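You operate a simulated robot arm through the tools that you are given. There is no shell and no other tool. Be economical: measure what you need, move in short steps, check, and stop when the job is done.

Carry out the task below with a simulated robot arm. There is one attempt and no reset: what you move stays moved.

TASK
Take the yellow level and put it on the sample plate. Then stack the grey tin marked "95" from the top of the red bench on top of the grey tin marked "62".

It is judged by the outcome, as a careful person would: the job done as asked, and still so three seconds after it is handed in. It fails if anything else is knocked over, pushed out of place, dropped, spilled or broken.

THE ROBOT
A 7-joint arm with a two-finger parallel gripper, fixed in place. Base frame: the origin is at the foot of the arm, x ahead of it, y to its left, z up; the work surface is at about z = 0. Lengths are in mm, angles in degrees, forces in N, time in s.
With the tool pointing down near the work surface it reaches from about 240 to 620 mm from the base axis. Its first joint turns from -66.0 to 66.0 degrees. Payload 2.6 kg.
Tool frame: the origin (TCP) lies between the finger pads and is the grasp point; the fingertips stand 30 mm ahead of it; z points along the fingers, y is the line along which they close. The gripper opens to 94 mm. The fingers are 28 mm wide and 10 mm thick; the gripper's body (50 by 96 mm) begins 55 mm behind the TCP.
Orientation is that of the tool frame in the base frame, as a unit quaternion [x, y, z, w]. With the fingers straight down and closing along the base's y, the tool's x points along the base's -x, its y along +y and its z along -z.

THE INTERFACE
- The arm moves only by the tool servo_tool. Its arguments are lists of equal length, an entry for each row: "dp": the shift along the tool's x, y, z in mm, a list of three; "dr": the turn, a rotation vector about the tool's x, y, z in degrees, a list of three; "claw": the opening in per cent of the stroke, from 0 (shut) to 100 (fully open). In form: {"dp": [[dx, dy, dz], ...], "dr": [[ax, ay, az], ...], "claw": [claw, ...]}. A call has 1 to 20 rows; each row is the pose to reach, as a shift and turn from the pose commanded when the call began, along the tool's axes at that moment. A row lasts 0.2 s, in which the tool goes at most 50 mm and 8.6 degrees; a call with a longer step from one row to the next is refused whole, and so is a gripper value outside its range. A pose out of reach is approached as far as the arm can. The call stops where the force on the tool passes 40 N (or 10 N more than at its start, if that is more) or the arm is blocked; 0.2 s more then pass. The fingers move at their own pace (about 72 mm/s each) and stop on an object; they squeeze with about 42 N. The grip force told is the motor's: it shows also when the fingers shut on nothing. Time passes only in rows, and 0.2 s behind the last, so rows that repeat a pose let the fingers close. It gives the time, the measured TCP pose, the force on the tool (base axes), the opening and the grip force at its end, in the units of the frame above (readings bear some noise), and new pictures: "show" is both (left out), scene, wrist or none.
- Cameras (640 x 400 px; columns grow to the right, rows downward): "scene" is fixed at [22.5, 420.5, 569.9]; the picture's right is [-0.88, -0.48, 0.00], its down [-0.25, 0.45, -0.86] and it looks along [0.41, -0.75, -0.51] (base axes); focal length 302 px, centre (320, 200). "wrist" rides on the gripper at [-37, 0, -58] in the tool frame; the picture's right is [0.00, -1.00, 0.00], its down [0.97, 0.00, -0.24] and it looks along [0.24, 0.00, 0.97] (tool axes); focal length 218 px, centre (320, 200).
- measure_at(camera, pixels): for up to 12 pixels [column, row] of the newest picture of that camera ("zoom" is the newest enlarged one), the place [x, y, z] in the base frame of the surface seen there, good to about 3 mm. No time passes.
- zoom(camera, box): a new picture of the part [left, top, right, bottom] of that camera's present view, enlarged. No time passes.
- finish_job(): hands the job in; it is judged then, once.

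Work in short steps. Measure before you move; look again where a grasp or a placing could have gone wrong, and mend it. You have 80 turns and 120 pictures in all, the two below and enlarged ones among them. Open the gripper and draw the arm clear of the work before you hand the job in, unless the task says otherwise; then end with one line.

The tools are called as name(argument=value, ...) on one line, values as JSON. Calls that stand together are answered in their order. servo_tool: Moves the arm, as the interface text tells. Its arguments: {"type":"object","properties":{"dp":{"type":"array"},"dr":{"type":"array"},"claw":{"type":"array"},"show":{"type":"string","enum":["both","scene","wrist","none"]}},"required":["dp","dr","claw"]} The other tools are called the same way: measure_at (camera, pixels) gives the place of the surface under pixels of a picture; zoom (camera, box) takes an enlarged picture of a part of a camera's view; finish_job () hands the job in.

At the start:

```text
time: 0.0
ee_pos: [420.2, 10.6, 335.6]
tool_rot: [0.0, 1.0, 0.0, -0.001]
contact_force: [0.0, 0.0, 0.6]
opening: 94.1
finger_force: 0.1
```

scene: 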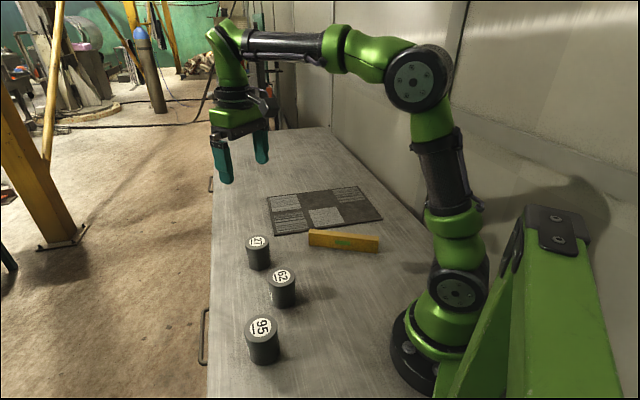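
wrist: 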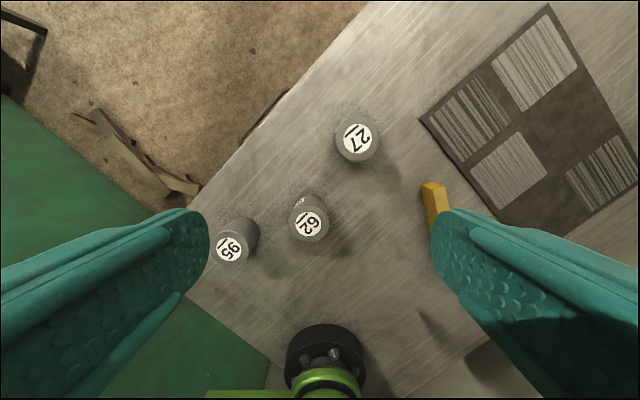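

The pictures show three tins (27, 62, 95), a yellow level and a checkered plate. I'll zoom in and measure them.

zoom(camera="scene", box=[200, 170, 420, 390])

measure_at(camera="scene", pixels=[[258, 242], [281, 275], [262, 327], [311, 232], [377, 239], [309, 245], [376, 250], [268, 196], [280, 235], [382, 217], [346, 187], [240, 370]])

measure_at(camera="wrist", pixels=[[357, 141], [308, 223], [229, 248], [422, 120], [547, 6], [435, 186], [530, 80], [440, 210], [600, 175], [505, 170], [470, 118], [570, 120]])

```text
1.82 times, centred on (310, 280) of scene
```

zoom: 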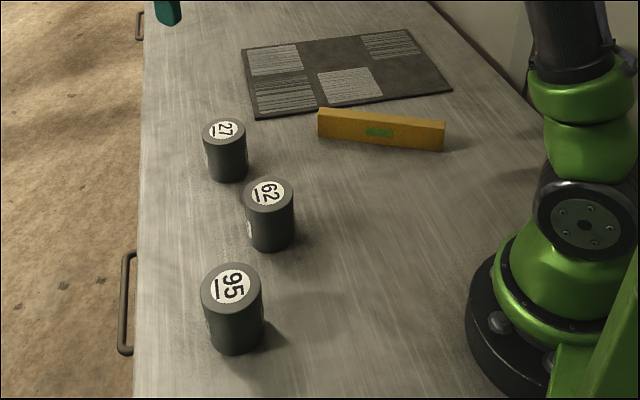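

```text
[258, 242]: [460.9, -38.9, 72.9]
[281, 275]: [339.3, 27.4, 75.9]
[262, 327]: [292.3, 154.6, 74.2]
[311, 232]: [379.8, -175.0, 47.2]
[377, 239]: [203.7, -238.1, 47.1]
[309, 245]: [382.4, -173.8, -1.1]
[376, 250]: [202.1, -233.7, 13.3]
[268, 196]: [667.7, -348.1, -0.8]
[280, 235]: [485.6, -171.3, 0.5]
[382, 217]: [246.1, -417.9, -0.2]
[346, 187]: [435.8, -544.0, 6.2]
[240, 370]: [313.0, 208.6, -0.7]
```

```text
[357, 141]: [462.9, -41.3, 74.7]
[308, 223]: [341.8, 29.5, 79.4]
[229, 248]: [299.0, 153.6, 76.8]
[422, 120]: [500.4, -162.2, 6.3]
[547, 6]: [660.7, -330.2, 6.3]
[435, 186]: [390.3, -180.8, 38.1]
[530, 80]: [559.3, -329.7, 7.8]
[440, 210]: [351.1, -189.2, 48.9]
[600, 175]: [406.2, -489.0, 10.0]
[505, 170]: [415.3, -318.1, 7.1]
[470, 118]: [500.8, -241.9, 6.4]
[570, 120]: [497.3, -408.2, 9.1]
```

There's only one "95" tin, and it stands on the grey bench along with everything else. I'll measure the level's top face and the plate's edges more finely before grasping.

zoom(camera="scene", box=[260, 180, 390, 262])

```text
4.88 times, centred on (325, 221) of scene
```

zoom: 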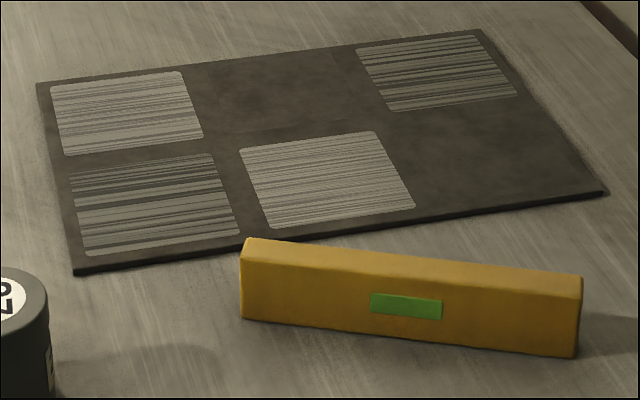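

measure_at(camera="zoom", pixels=[[246, 241], [242, 260], [580, 279], [578, 290], [410, 258], [410, 271], [76, 266], [40, 86], [478, 38], [605, 190], [405, 265], [400, 140]])

```text
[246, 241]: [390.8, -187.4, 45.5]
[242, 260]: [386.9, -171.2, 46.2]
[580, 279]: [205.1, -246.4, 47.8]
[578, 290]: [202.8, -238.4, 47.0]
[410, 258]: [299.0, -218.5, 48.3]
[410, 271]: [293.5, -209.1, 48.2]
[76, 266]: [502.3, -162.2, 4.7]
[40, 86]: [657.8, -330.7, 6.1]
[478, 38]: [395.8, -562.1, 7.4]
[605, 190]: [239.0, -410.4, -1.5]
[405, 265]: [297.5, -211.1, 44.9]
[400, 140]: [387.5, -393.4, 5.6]
```

The level's top centre is near (296, -213, 48), its long axis is about 20° from x and it's about 20 mm thick. I'll move above it and turn to match.

servo_tool(dp=[[15, -28, 20], [31, -56, 40], [46, -84, 60], [62, -112, 80], [78, -140, 100], [93, -168, 120], [108, -196, 140], [124, -224, 160], [124, -224, 175], [124, -224, 175]], dr=[[0, 0, -2.5], [0, 0, -5], [0, 0, -7.5], [0, 0, -10], [0, 0, -12.5], [0, 0, -15], [0, 0, -17.5], [0, 0, -20], [0, 0, -20], [0, 0, -20]], claw=[100, 100, 100, 100, 100, 100, 100, 100, 100, 100])

```text
time: 2.2
ee_pos: [295.5, -213.4, 161.2]
tool_rot: [-0.174, 0.985, 0.001, 0.0]
contact_force: [0.6, 0.5, 0.3]
opening: 94.1
finger_force: 0.2
```

scene: 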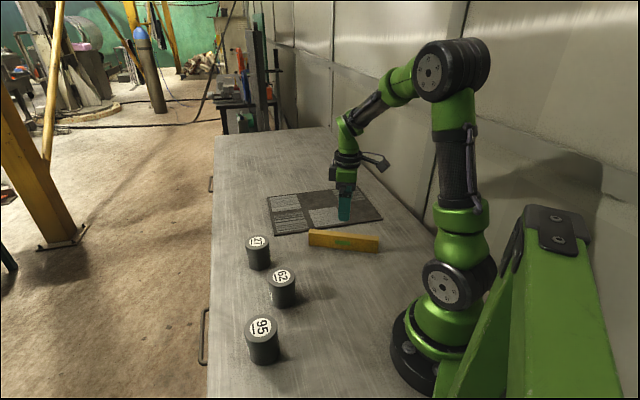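
wrist: 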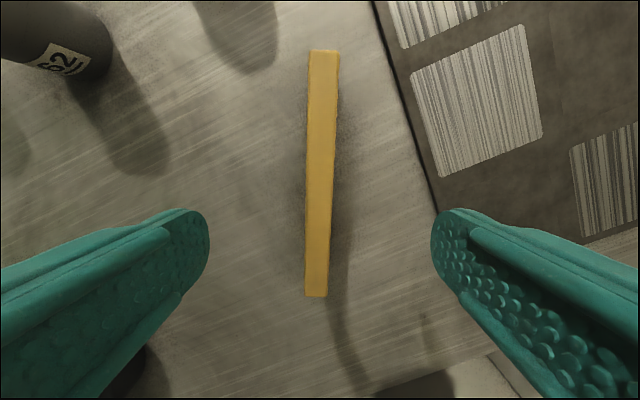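

The level is centred between the fingers. I'll check where its ends are so the grip lands at its middle.

measure_at(camera="wrist", pixels=[[324, 55], [316, 290], [320, 170], [308, 170], [333, 170], [402, 50], [440, 200]])

```text
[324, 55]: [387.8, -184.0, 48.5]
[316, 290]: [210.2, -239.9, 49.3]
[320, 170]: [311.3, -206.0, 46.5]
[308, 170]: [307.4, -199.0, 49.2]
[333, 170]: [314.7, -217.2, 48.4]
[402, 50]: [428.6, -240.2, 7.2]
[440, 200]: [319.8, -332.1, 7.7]
```

The centre is (299, -212) and the yaw about 18°. I'll descend to z = 38 with a small correction and close.

servo_tool(dp=[[-3, 0, 30], [-3, 0, 60], [-3, 0, 90], [-3, 0, 110], [-3, 0, 123], [-3, 0, 123], [-3, 0, 123], [-3, 0, 123], [-3, 0, 123], [-3, 0, 123]], dr=[[0, 0, 2], [0, 0, 2], [0, 0, 2], [0, 0, 2], [0, 0, 2], [0, 0, 2], [0, 0, 2], [0, 0, 2], [0, 0, 2], [0, 0, 2]], claw=[100, 100, 100, 100, 100, 100, 0, 0, 0, 0])

```text
time: 4.4
ee_pos: [298.2, -213.8, 37.7]
tool_rot: [-0.156, 0.988, 0.0, 0.0]
contact_force: [0.3, 0.9, 1.0]
opening: 26.4
finger_force: 42.0
```

scene: 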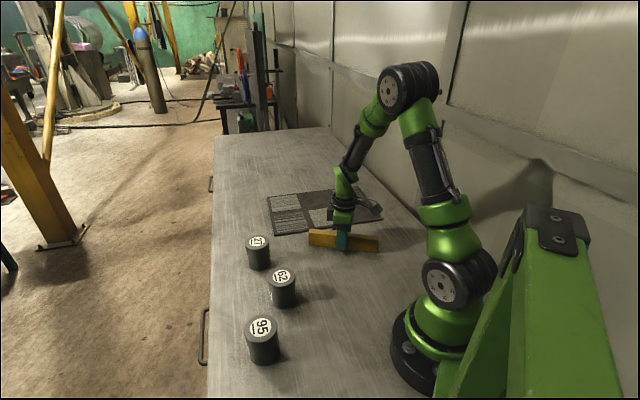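
wrist: 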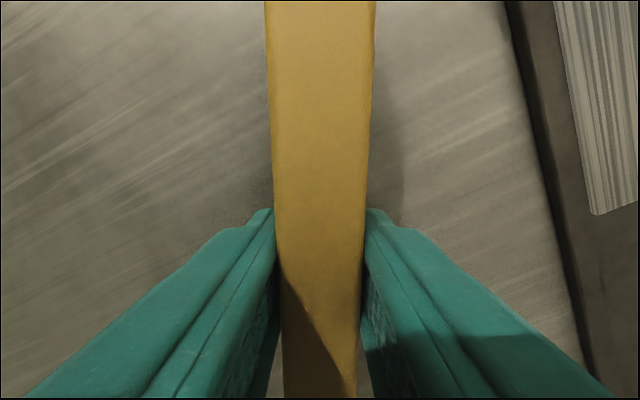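

The level is gripped (26 mm opening, 42 N). I'll lift it 70 mm and carry it over the plate centre.

servo_tool(dp=[[0, 0, -10], [0, 0, -30], [0, 0, -50], [0, 0, -70], [-10, -20, -70], [-22, -46, -70], [-38, -78, -70], [-54, -110, -70], [-68, -142, -70], [-80, -168, -70], [-87, -181, -70], [-89.3, -184.6, -70], [-89.3, -184.6, -70]], dr=[[0, 0, 0], [0, 0, 0], [0, 0, 0], [0, 0, 0], [0, 0, 0], [0, 0, 0], [0, 0, 0], [0, 0, 0], [0, 0, 0], [0, 0, 0], [0, 0, 0], [0, 0, 0], [0, 0, 0]], claw=[0, 0, 0, 0, 0, 0, 0, 0, 0, 0, 0, 0, 0])

```text
time: 7.2
ee_pos: [439.6, -361.1, 106.9]
tool_rot: [-0.156, 0.988, 0.0, 0.0]
contact_force: [0.1, 0.5, -1.9]
opening: 25.9
finger_force: 42.3
```

scene: 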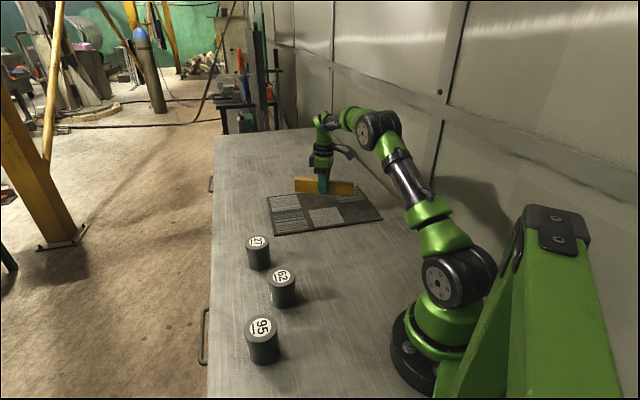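
wrist: 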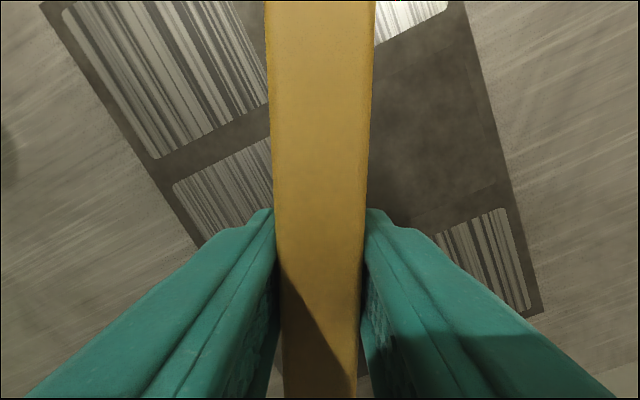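

I'll turn the level 25° to align with the plate's long axis, then lower it to just above the plate.

servo_tool(dp=[[0, 0, 0], [0, 0, 0], [0, 0, 0], [0, 0, 0], [0, 0, 0], [0, 0, 15], [0, 0, 30], [0, 0, 45], [0, 0, 55], [0, 0, 58], [0, 0, 58]], dr=[[0, 0, -5], [0, 0, -10], [0, 0, -15], [0, 0, -20], [0, 0, -25], [0, 0, -25], [0, 0, -25], [0, 0, -25], [0, 0, -25], [0, 0, -25], [0, 0, -25]], claw=[0, 0, 0, 0, 0, 0, 0, 0, 0, 0, 0])

```text
time: 9.6
ee_pos: [440.3, -360.8, 48.7]
tool_rot: [-0.367, 0.93, 0.0, 0.0]
contact_force: [-0.1, -0.5, -3.4]
opening: 26.0
finger_force: 42.0
```

scene: 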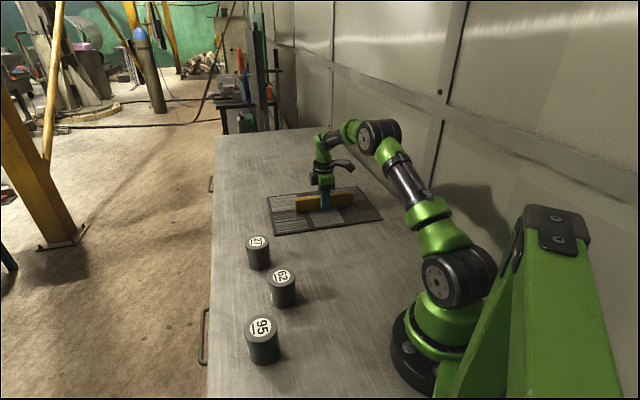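
wrist: 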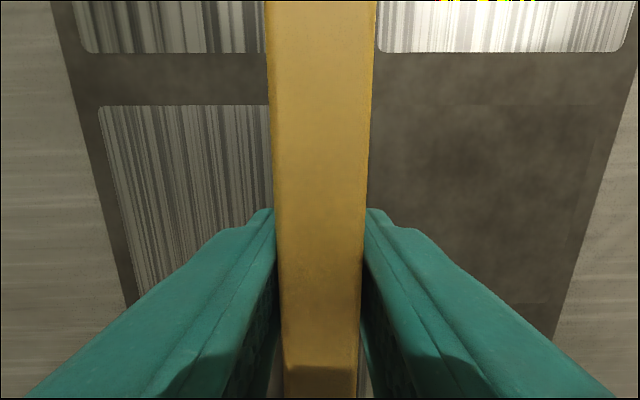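

It's aligned and well inside the plate, but not touching yet. I'll lower in 1 mm steps.

servo_tool(dp=[[0, 0, 1], [0, 0, 2], [0, 0, 3], [0, 0, 3]], dr=[[0, 0, 0], [0, 0, 0], [0, 0, 0], [0, 0, 0]], claw=[0, 0, 0, 0], show="none")

```text
time: 10.6
ee_pos: [440.2, -359.9, 47.0]
tool_rot: [-0.367, 0.93, 0.0, 0.0]
contact_force: [0.4, 0.4, -2.3]
opening: 25.9
finger_force: 42.2
```

servo_tool(dp=[[0, 0, 1], [0, 0, 2], [0, 0, 2]], dr=[[0, 0, 0], [0, 0, 0], [0, 0, 0]], claw=[0, 0, 0], show="none")

```text
time: 11.4
ee_pos: [440.4, -361.1, 44.5]
tool_rot: [-0.366, 0.93, 0.0, 0.0]
contact_force: [-0.3, -0.1, -3.3]
opening: 26.0
finger_force: 42.1
```

servo_tool(dp=[[0, 0, 0.7], [0, 0, 1.4], [0, 0, 2], [0, 0, 2]], dr=[[0, 0, 0], [0, 0, 0], [0, 0, 0], [0, 0, 0]], claw=[0, 0, 0, 0], show="none")

```text
time: 12.4
ee_pos: [440.8, -361.2, 42.9]
tool_rot: [-0.367, 0.93, 0.0, 0.0]
contact_force: [-0.9, 1.9, 3.3]
opening: 25.8
finger_force: 42.2
```

The force reversed from -3.3 to +3.3 N, so the level is resting on the plate. I'll open and rise.

servo_tool(dp=[[0, 0, 0], [0, 0, 0], [0, 0, 0], [0, 0, 0], [0, 0, -15], [0, 0, -40], [0, 0, -75], [0, 0, -110], [0, 0, -110]], dr=[[0, 0, 0], [0, 0, 0], [0, 0, 0], [0, 0, 0], [0, 0, 0], [0, 0, 0], [0, 0, 0], [0, 0, 0], [0, 0, 0]], claw=[40, 60, 80, 80, 80, 80, 80, 100, 100])

```text
time: 14.4
ee_pos: [439.9, -360.3, 152.5]
tool_rot: [-0.366, 0.931, 0.001, 0.0]
contact_force: [0.1, -0.3, 0.4]
opening: 94.0
finger_force: 0.1
```

scene: 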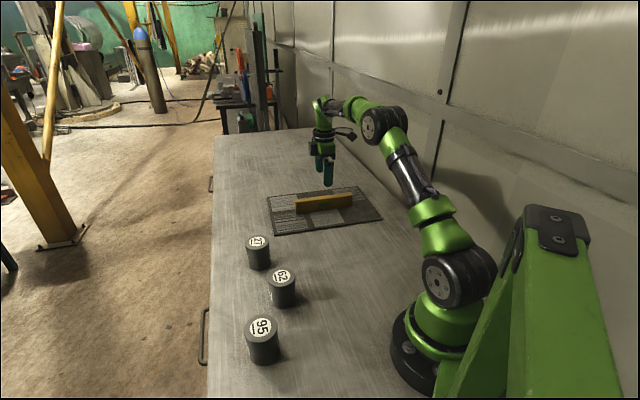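
wrist: 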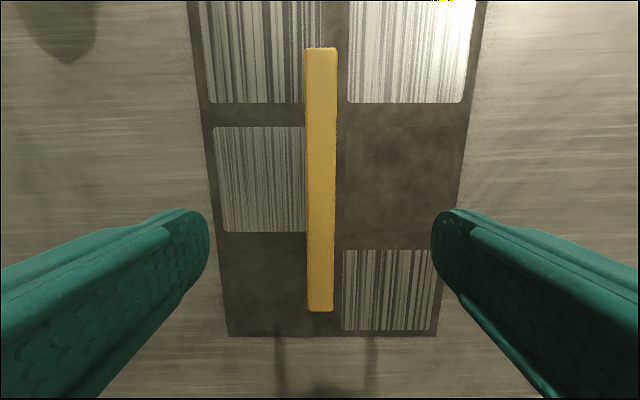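

The level stands upright well within the plate. Next I'll carry the open gripper up and over toward tin 95 at about (297, 154), turning back to yaw 0.

servo_tool(dp=[[-5, 10, -30], [-20, 38, -60], [-37, 71, -90], [-55, 105, -100], [-73, 139, -100], [-91, 173, -100], [-109, 207, -100], [-127, 241, -100], [-144, 275, -100], [-162, 309, -100], [-180, 343, -100], [-198, 377, -100], [-215, 410, -100], [-232, 443, -100], [-241, 460, -100], [-245.5, 468.3, -100], [-245.5, 468.3, -100]], dr=[[0, 0, 3], [0, 0, 6], [0, 0, 9], [0, 0, 12], [0, 0, 15], [0, 0, 18], [0, 0, 21], [0, 0, 24], [0, 0, 27], [0, 0, 30], [0, 0, 33], [0, 0, 36], [0, 0, 39], [0, 0, 41], [0, 0, 43], [0, 0, 43], [0, 0, 43]], claw=[100, 100, 100, 100, 100, 100, 100, 100, 100, 100, 100, 100, 100, 100, 100, 100, 100])

```text
time: 18.0
ee_pos: [300.3, 149.2, 253.2]
tool_rot: [0.0, 1.0, 0.0, 0.0]
contact_force: [0.3, -0.1, 0.2]
opening: 94.0
finger_force: 0.0
```

scene: 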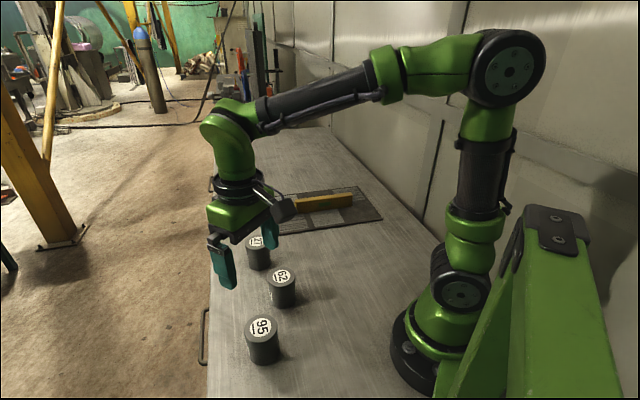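
wrist: 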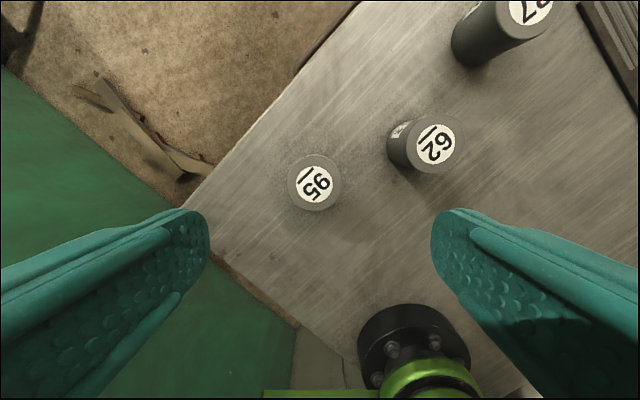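

The wrist view shows the tops of 95 near (314, 183) and 62 near (435, 145). I'll measure their rims.

zoom(camera="wrist", box=[270, 90, 480, 222])

```text
3.03 times, centred on (375, 156) of wrist
```

zoom: 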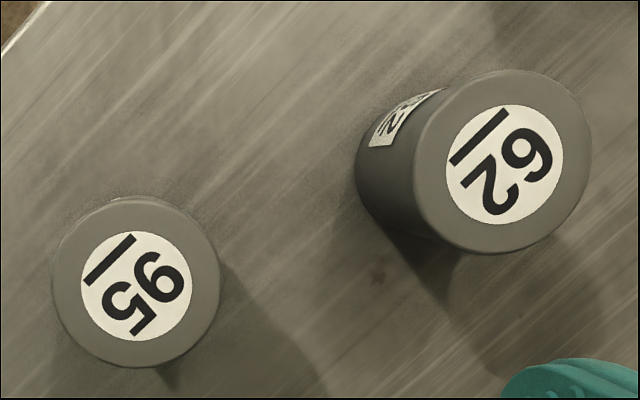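

measure_at(camera="zoom", pixels=[[137, 286], [60, 285], [214, 285], [137, 208], [137, 362], [504, 163], [420, 163], [586, 163], [503, 78], [503, 248]])

```text
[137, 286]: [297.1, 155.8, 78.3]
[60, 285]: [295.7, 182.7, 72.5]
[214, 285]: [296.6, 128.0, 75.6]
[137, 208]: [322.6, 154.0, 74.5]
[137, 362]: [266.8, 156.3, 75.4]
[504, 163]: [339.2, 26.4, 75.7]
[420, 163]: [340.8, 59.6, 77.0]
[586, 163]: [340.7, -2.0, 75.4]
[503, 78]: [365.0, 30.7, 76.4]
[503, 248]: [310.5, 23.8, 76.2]
```

Tin 95 is at (296, 155.5), tin 62 at (339, 28), and both are about 58 mm wide and 75.5 mm tall. I'll descend over 95 to z ≈ 48 and close.

servo_tool(dp=[[4.5, 6.3, 30], [4.5, 6.3, 65], [4.5, 6.3, 100], [4.5, 6.3, 130], [4.5, 6.3, 155], [4.5, 6.3, 180], [4.5, 6.3, 198], [4.5, 6.3, 205], [4.5, 6.3, 205], [4.5, 6.3, 205], [4.5, 6.3, 205], [4.5, 6.3, 205], [4.5, 6.3, 205]], dr=[[0, 0, 0], [0, 0, 0], [0, 0, 0], [0, 0, 0], [0, 0, 0], [0, 0, 0], [0, 0, 0], [0, 0, 0], [0, 0, 0], [0, 0, 0], [0, 0, 0], [0, 0, 0], [0, 0, 0]], claw=[100, 100, 100, 100, 100, 100, 100, 100, 100, 60, 30, 0, 0])

```text
time: 20.8
ee_pos: [295.8, 155.4, 47.3]
tool_rot: [-0.001, 1.0, 0.0, 0.0]
contact_force: [0.5, -0.3, 0.3]
opening: 59.8
finger_force: 42.4
```

scene: 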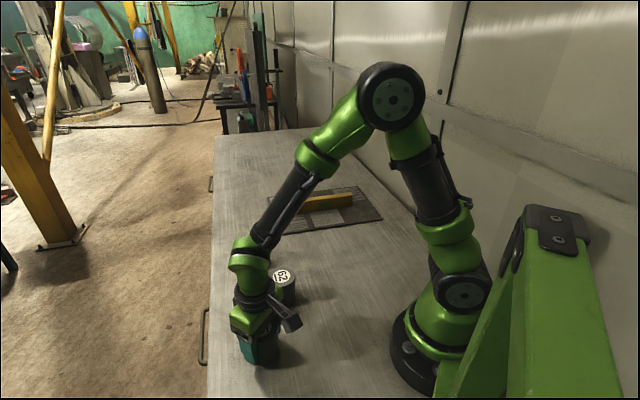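
wrist: 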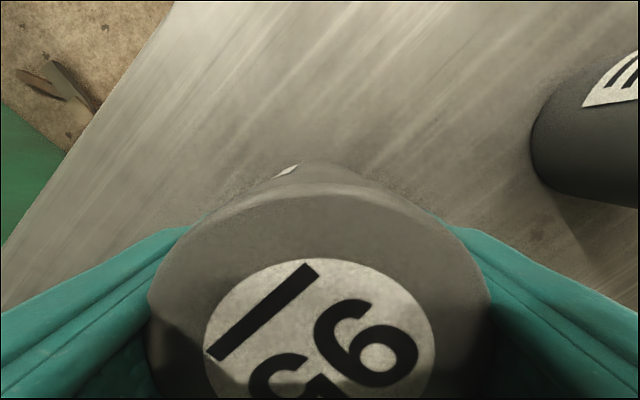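

Gripped at 59.8 mm opening. I'll lift straight up 130 mm and check.

servo_tool(dp=[[0, 0, -8], [0, 0, -25], [0, 0, -50], [0, 0, -80], [0, 0, -110], [0, 0, -130], [0, 0, -130]], dr=[[0, 0, 0], [0, 0, 0], [0, 0, 0], [0, 0, 0], [0, 0, 0], [0, 0, 0], [0, 0, 0]], claw=[0, 0, 0, 0, 0, 0, 0])

```text
time: 22.4
ee_pos: [295.8, 155.9, 179.0]
tool_rot: [0.0, 1.0, 0.0, 0.0]
contact_force: [0.5, 0.9, -3.1]
opening: 59.4
finger_force: 41.9
```

scene: 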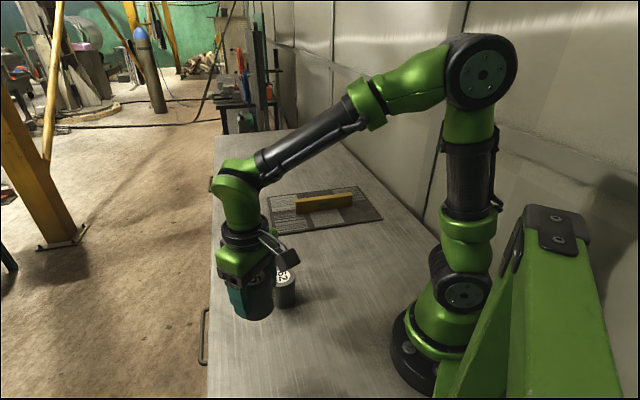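
wrist: 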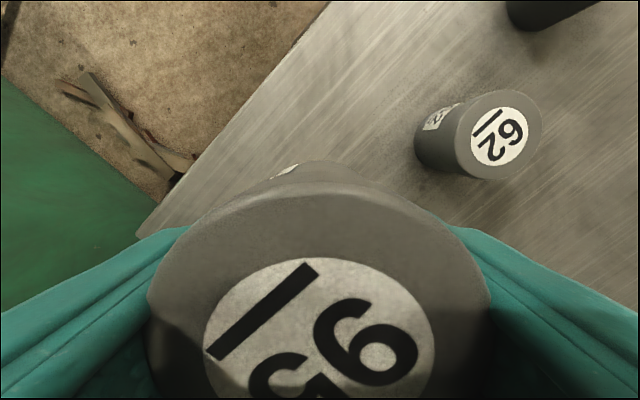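

measure_at(camera="wrist", pixels=[[320, 190], [320, 345], [210, 345], [430, 345], [320, 262], [500, 135], [460, 135], [540, 135], [500, 92], [498, 177]])

```text
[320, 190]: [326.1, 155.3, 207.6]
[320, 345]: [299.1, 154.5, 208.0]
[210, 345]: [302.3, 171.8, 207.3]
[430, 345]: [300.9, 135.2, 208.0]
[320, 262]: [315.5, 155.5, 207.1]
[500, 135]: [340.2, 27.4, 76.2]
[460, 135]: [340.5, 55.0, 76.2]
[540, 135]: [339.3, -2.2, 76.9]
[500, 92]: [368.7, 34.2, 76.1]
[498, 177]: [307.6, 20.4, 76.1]
```

The held tin is centred at about (296.5, 155) and tin 62 at (339, 27). I'll carry it over 62 with about 55 mm clearance.

servo_tool(dp=[[-5, -15, 0], [-12, -37, 0], [-20, -61, 0], [-28, -85, 0], [-36, -108, 0], [-41, -122, 0], [-42.7, -127.5, 0], [-42.7, -127.5, 0], [-42.7, -127.5, 20], [-42.7, -127.5, 35], [-42.7, -127.5, 45], [-42.7, -127.5, 45]], dr=[[0, 0, 0], [0, 0, 0], [0, 0, 0], [0, 0, 0], [0, 0, 0], [0, 0, 0], [0, 0, 0], [0, 0, 0], [0, 0, 0], [0, 0, 0], [0, 0, 0], [0, 0, 0]], claw=[0, 0, 0, 0, 0, 0, 0, 0, 0, 0, 0, 0])

zoom(camera="scene", box=[220, 200, 350, 330])

```text
time: 25.0
ee_pos: [338.6, 26.7, 133.3]
tool_rot: [0.0, 1.0, 0.0, 0.0]
contact_force: [-0.3, 0.5, -3.9]
opening: 59.9
finger_force: 42.2
```

scene: 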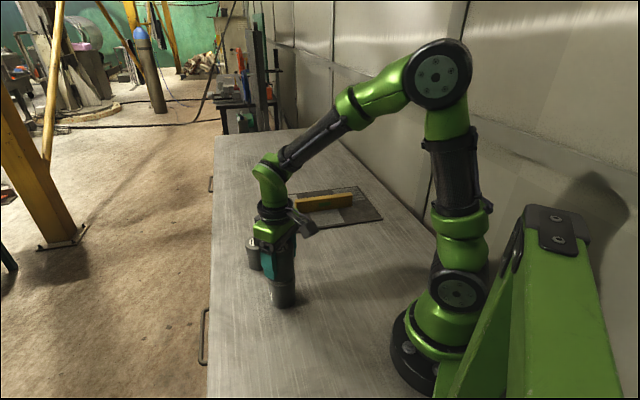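
wrist: 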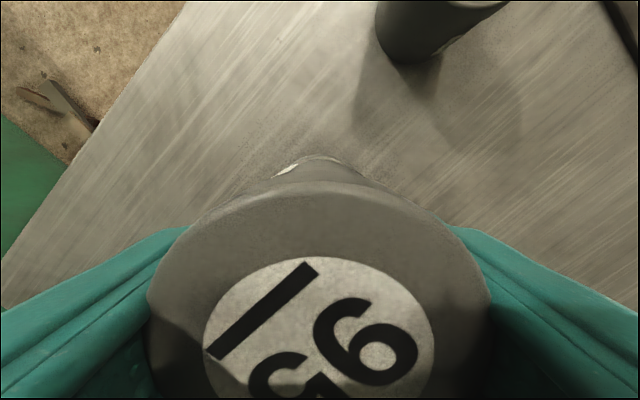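

```text
3.08 times, centred on (285, 265) of scene
```

zoom: 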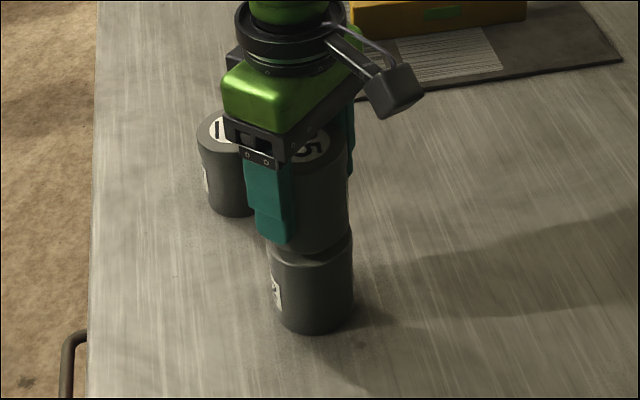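

The tins look aligned with a gap of about 10 mm. I'll lower slowly.

servo_tool(dp=[[0, 0.7, 2], [0, 0.7, 4], [0, 0.7, 6], [0, 0.7, 7.5], [0, 0.7, 8.5], [0, 0.7, 8.5]], dr=[[0, 0, 0], [0, 0, 0], [0, 0, 0], [0, 0, 0], [0, 0, 0], [0, 0, 0]], claw=[0, 0, 0, 0, 0, 0], show="none")

```text
time: 26.4
ee_pos: [339.1, 28.3, 123.1]
tool_rot: [0.001, 1.0, 0.001, 0.0]
contact_force: [0.9, 0.0, -3.6]
opening: 60.0
finger_force: 42.1
```

servo_tool(dp=[[0, 0, 0.5], [0, 0, 1], [0, 0, 1]], dr=[[0, 0, 0], [0, 0, 0], [0, 0, 0]], claw=[0, 0, 0], show="none")

```text
time: 27.2
ee_pos: [338.5, 28.5, 123.5]
tool_rot: [0.001, 1.0, 0.0, 0.0]
contact_force: [0.3, -0.7, -2.9]
opening: 59.5
finger_force: 41.7
```

servo_tool(dp=[[0, 0, 0.5], [0, 0, 1], [0, 0, 1]], dr=[[0, 0, 0], [0, 0, 0], [0, 0, 0]], claw=[0, 0, 0], show="none")

```text
time: 28.0
ee_pos: [339.4, 28.8, 122.3]
tool_rot: [0.0, 1.0, 0.0, 0.0]
contact_force: [-0.7, 0.6, 1.8]
opening: 60.0
finger_force: 42.5
```

The force reversed to +1.8 N, so the tins are in contact. I'll open gently and hold still before rising.

servo_tool(dp=[[0, 0, 0.3], [0, 0, 0.3], [0, 0, 0.3], [0, 0, 0.3], [0, 0, 0.3]], dr=[[0, 0, 0], [0, 0, 0], [0, 0, 0], [0, 0, 0], [0, 0, 0]], claw=[66, 75, 90, 100, 100])

zoom(camera="scene", box=[220, 200, 350, 330])

```text
time: 29.2
ee_pos: [339.5, 28.5, 122.9]
tool_rot: [0.0, 1.0, 0.0, 0.0]
contact_force: [0.3, 0.7, -0.8]
opening: 93.8
finger_force: 0.0
```

scene: 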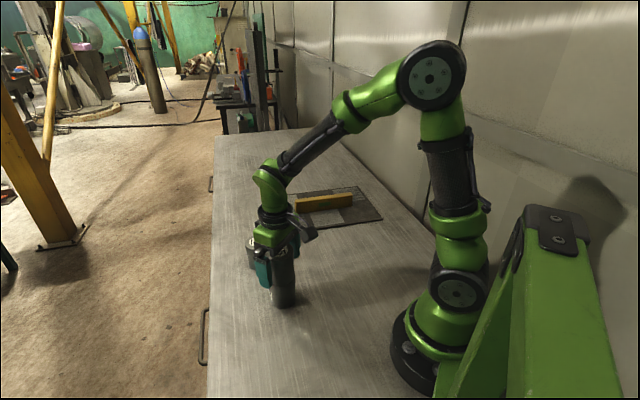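
wrist: 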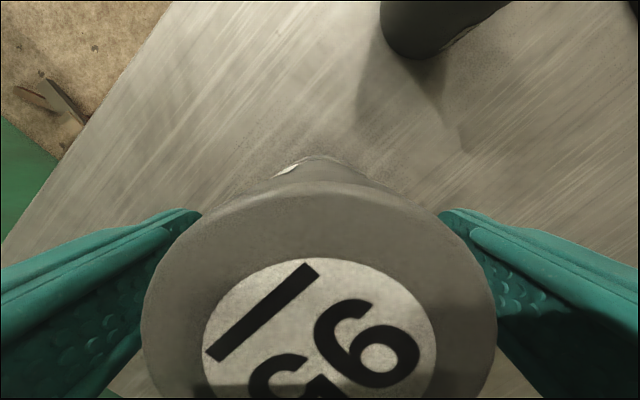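

```text
3.08 times, centred on (285, 265) of scene
```

zoom: 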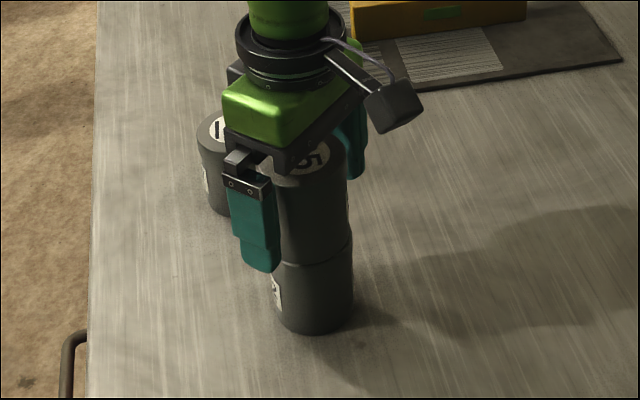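

The tin stands flush on 62 and the fingers are clear of it. I'll rise straight up.

servo_tool(dp=[[0, 0, -10], [0, 0, -25], [0, 0, -45], [0, 0, -75], [0, 0, -110], [0, 0, -150], [0, 0, -190], [-40, -20, -200], [-80, -20, -200], [-80, -20, -200]], dr=[[0, 0, 0], [0, 0, 0], [0, 0, 0], [0, 0, 0], [0, 0, 0], [0, 0, 0], [0, 0, 0], [0, 0, 0], [0, 0, 0], [0, 0, 0]], claw=[100, 100, 100, 100, 100, 100, 100, 100, 100, 100])

zoom(camera="scene", box=[210, 170, 400, 320])

```text
time: 31.4
ee_pos: [419.6, 8.5, 322.5]
tool_rot: [0.0, 1.0, 0.0, 0.0]
contact_force: [0.1, -0.4, -0.1]
opening: 93.7
finger_force: 0.0
```

scene: 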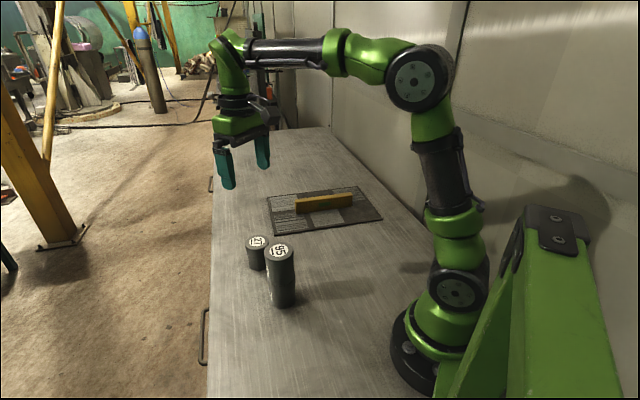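
wrist: 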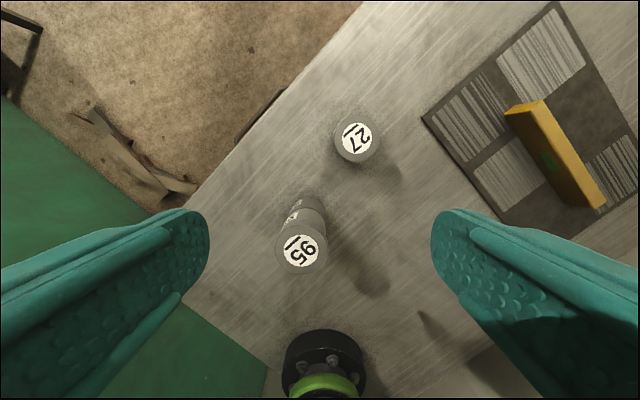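

```text
2.67 times, centred on (305, 245) of scene
```

zoom: 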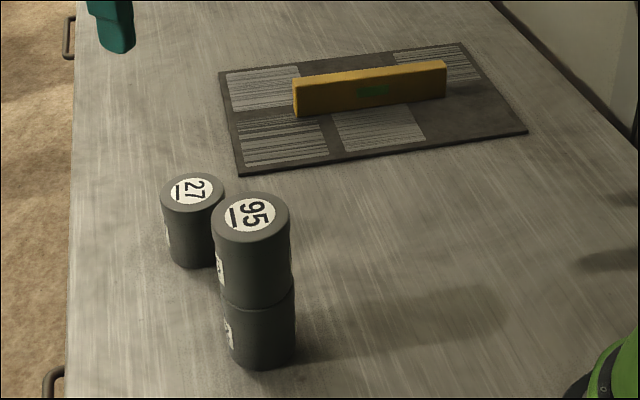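

The level is on the plate, 95 is stacked squarely on 62, 27 hasn't moved and the arm is clear, so I'm handing the job in.

finish_job()

```text
The job is handed in.
```

The yellow level is on the sample plate and tin "95" is stacked on tin "62"; I saw no red bench, so I took the only "95" tin in view, which stood on the grey bench.
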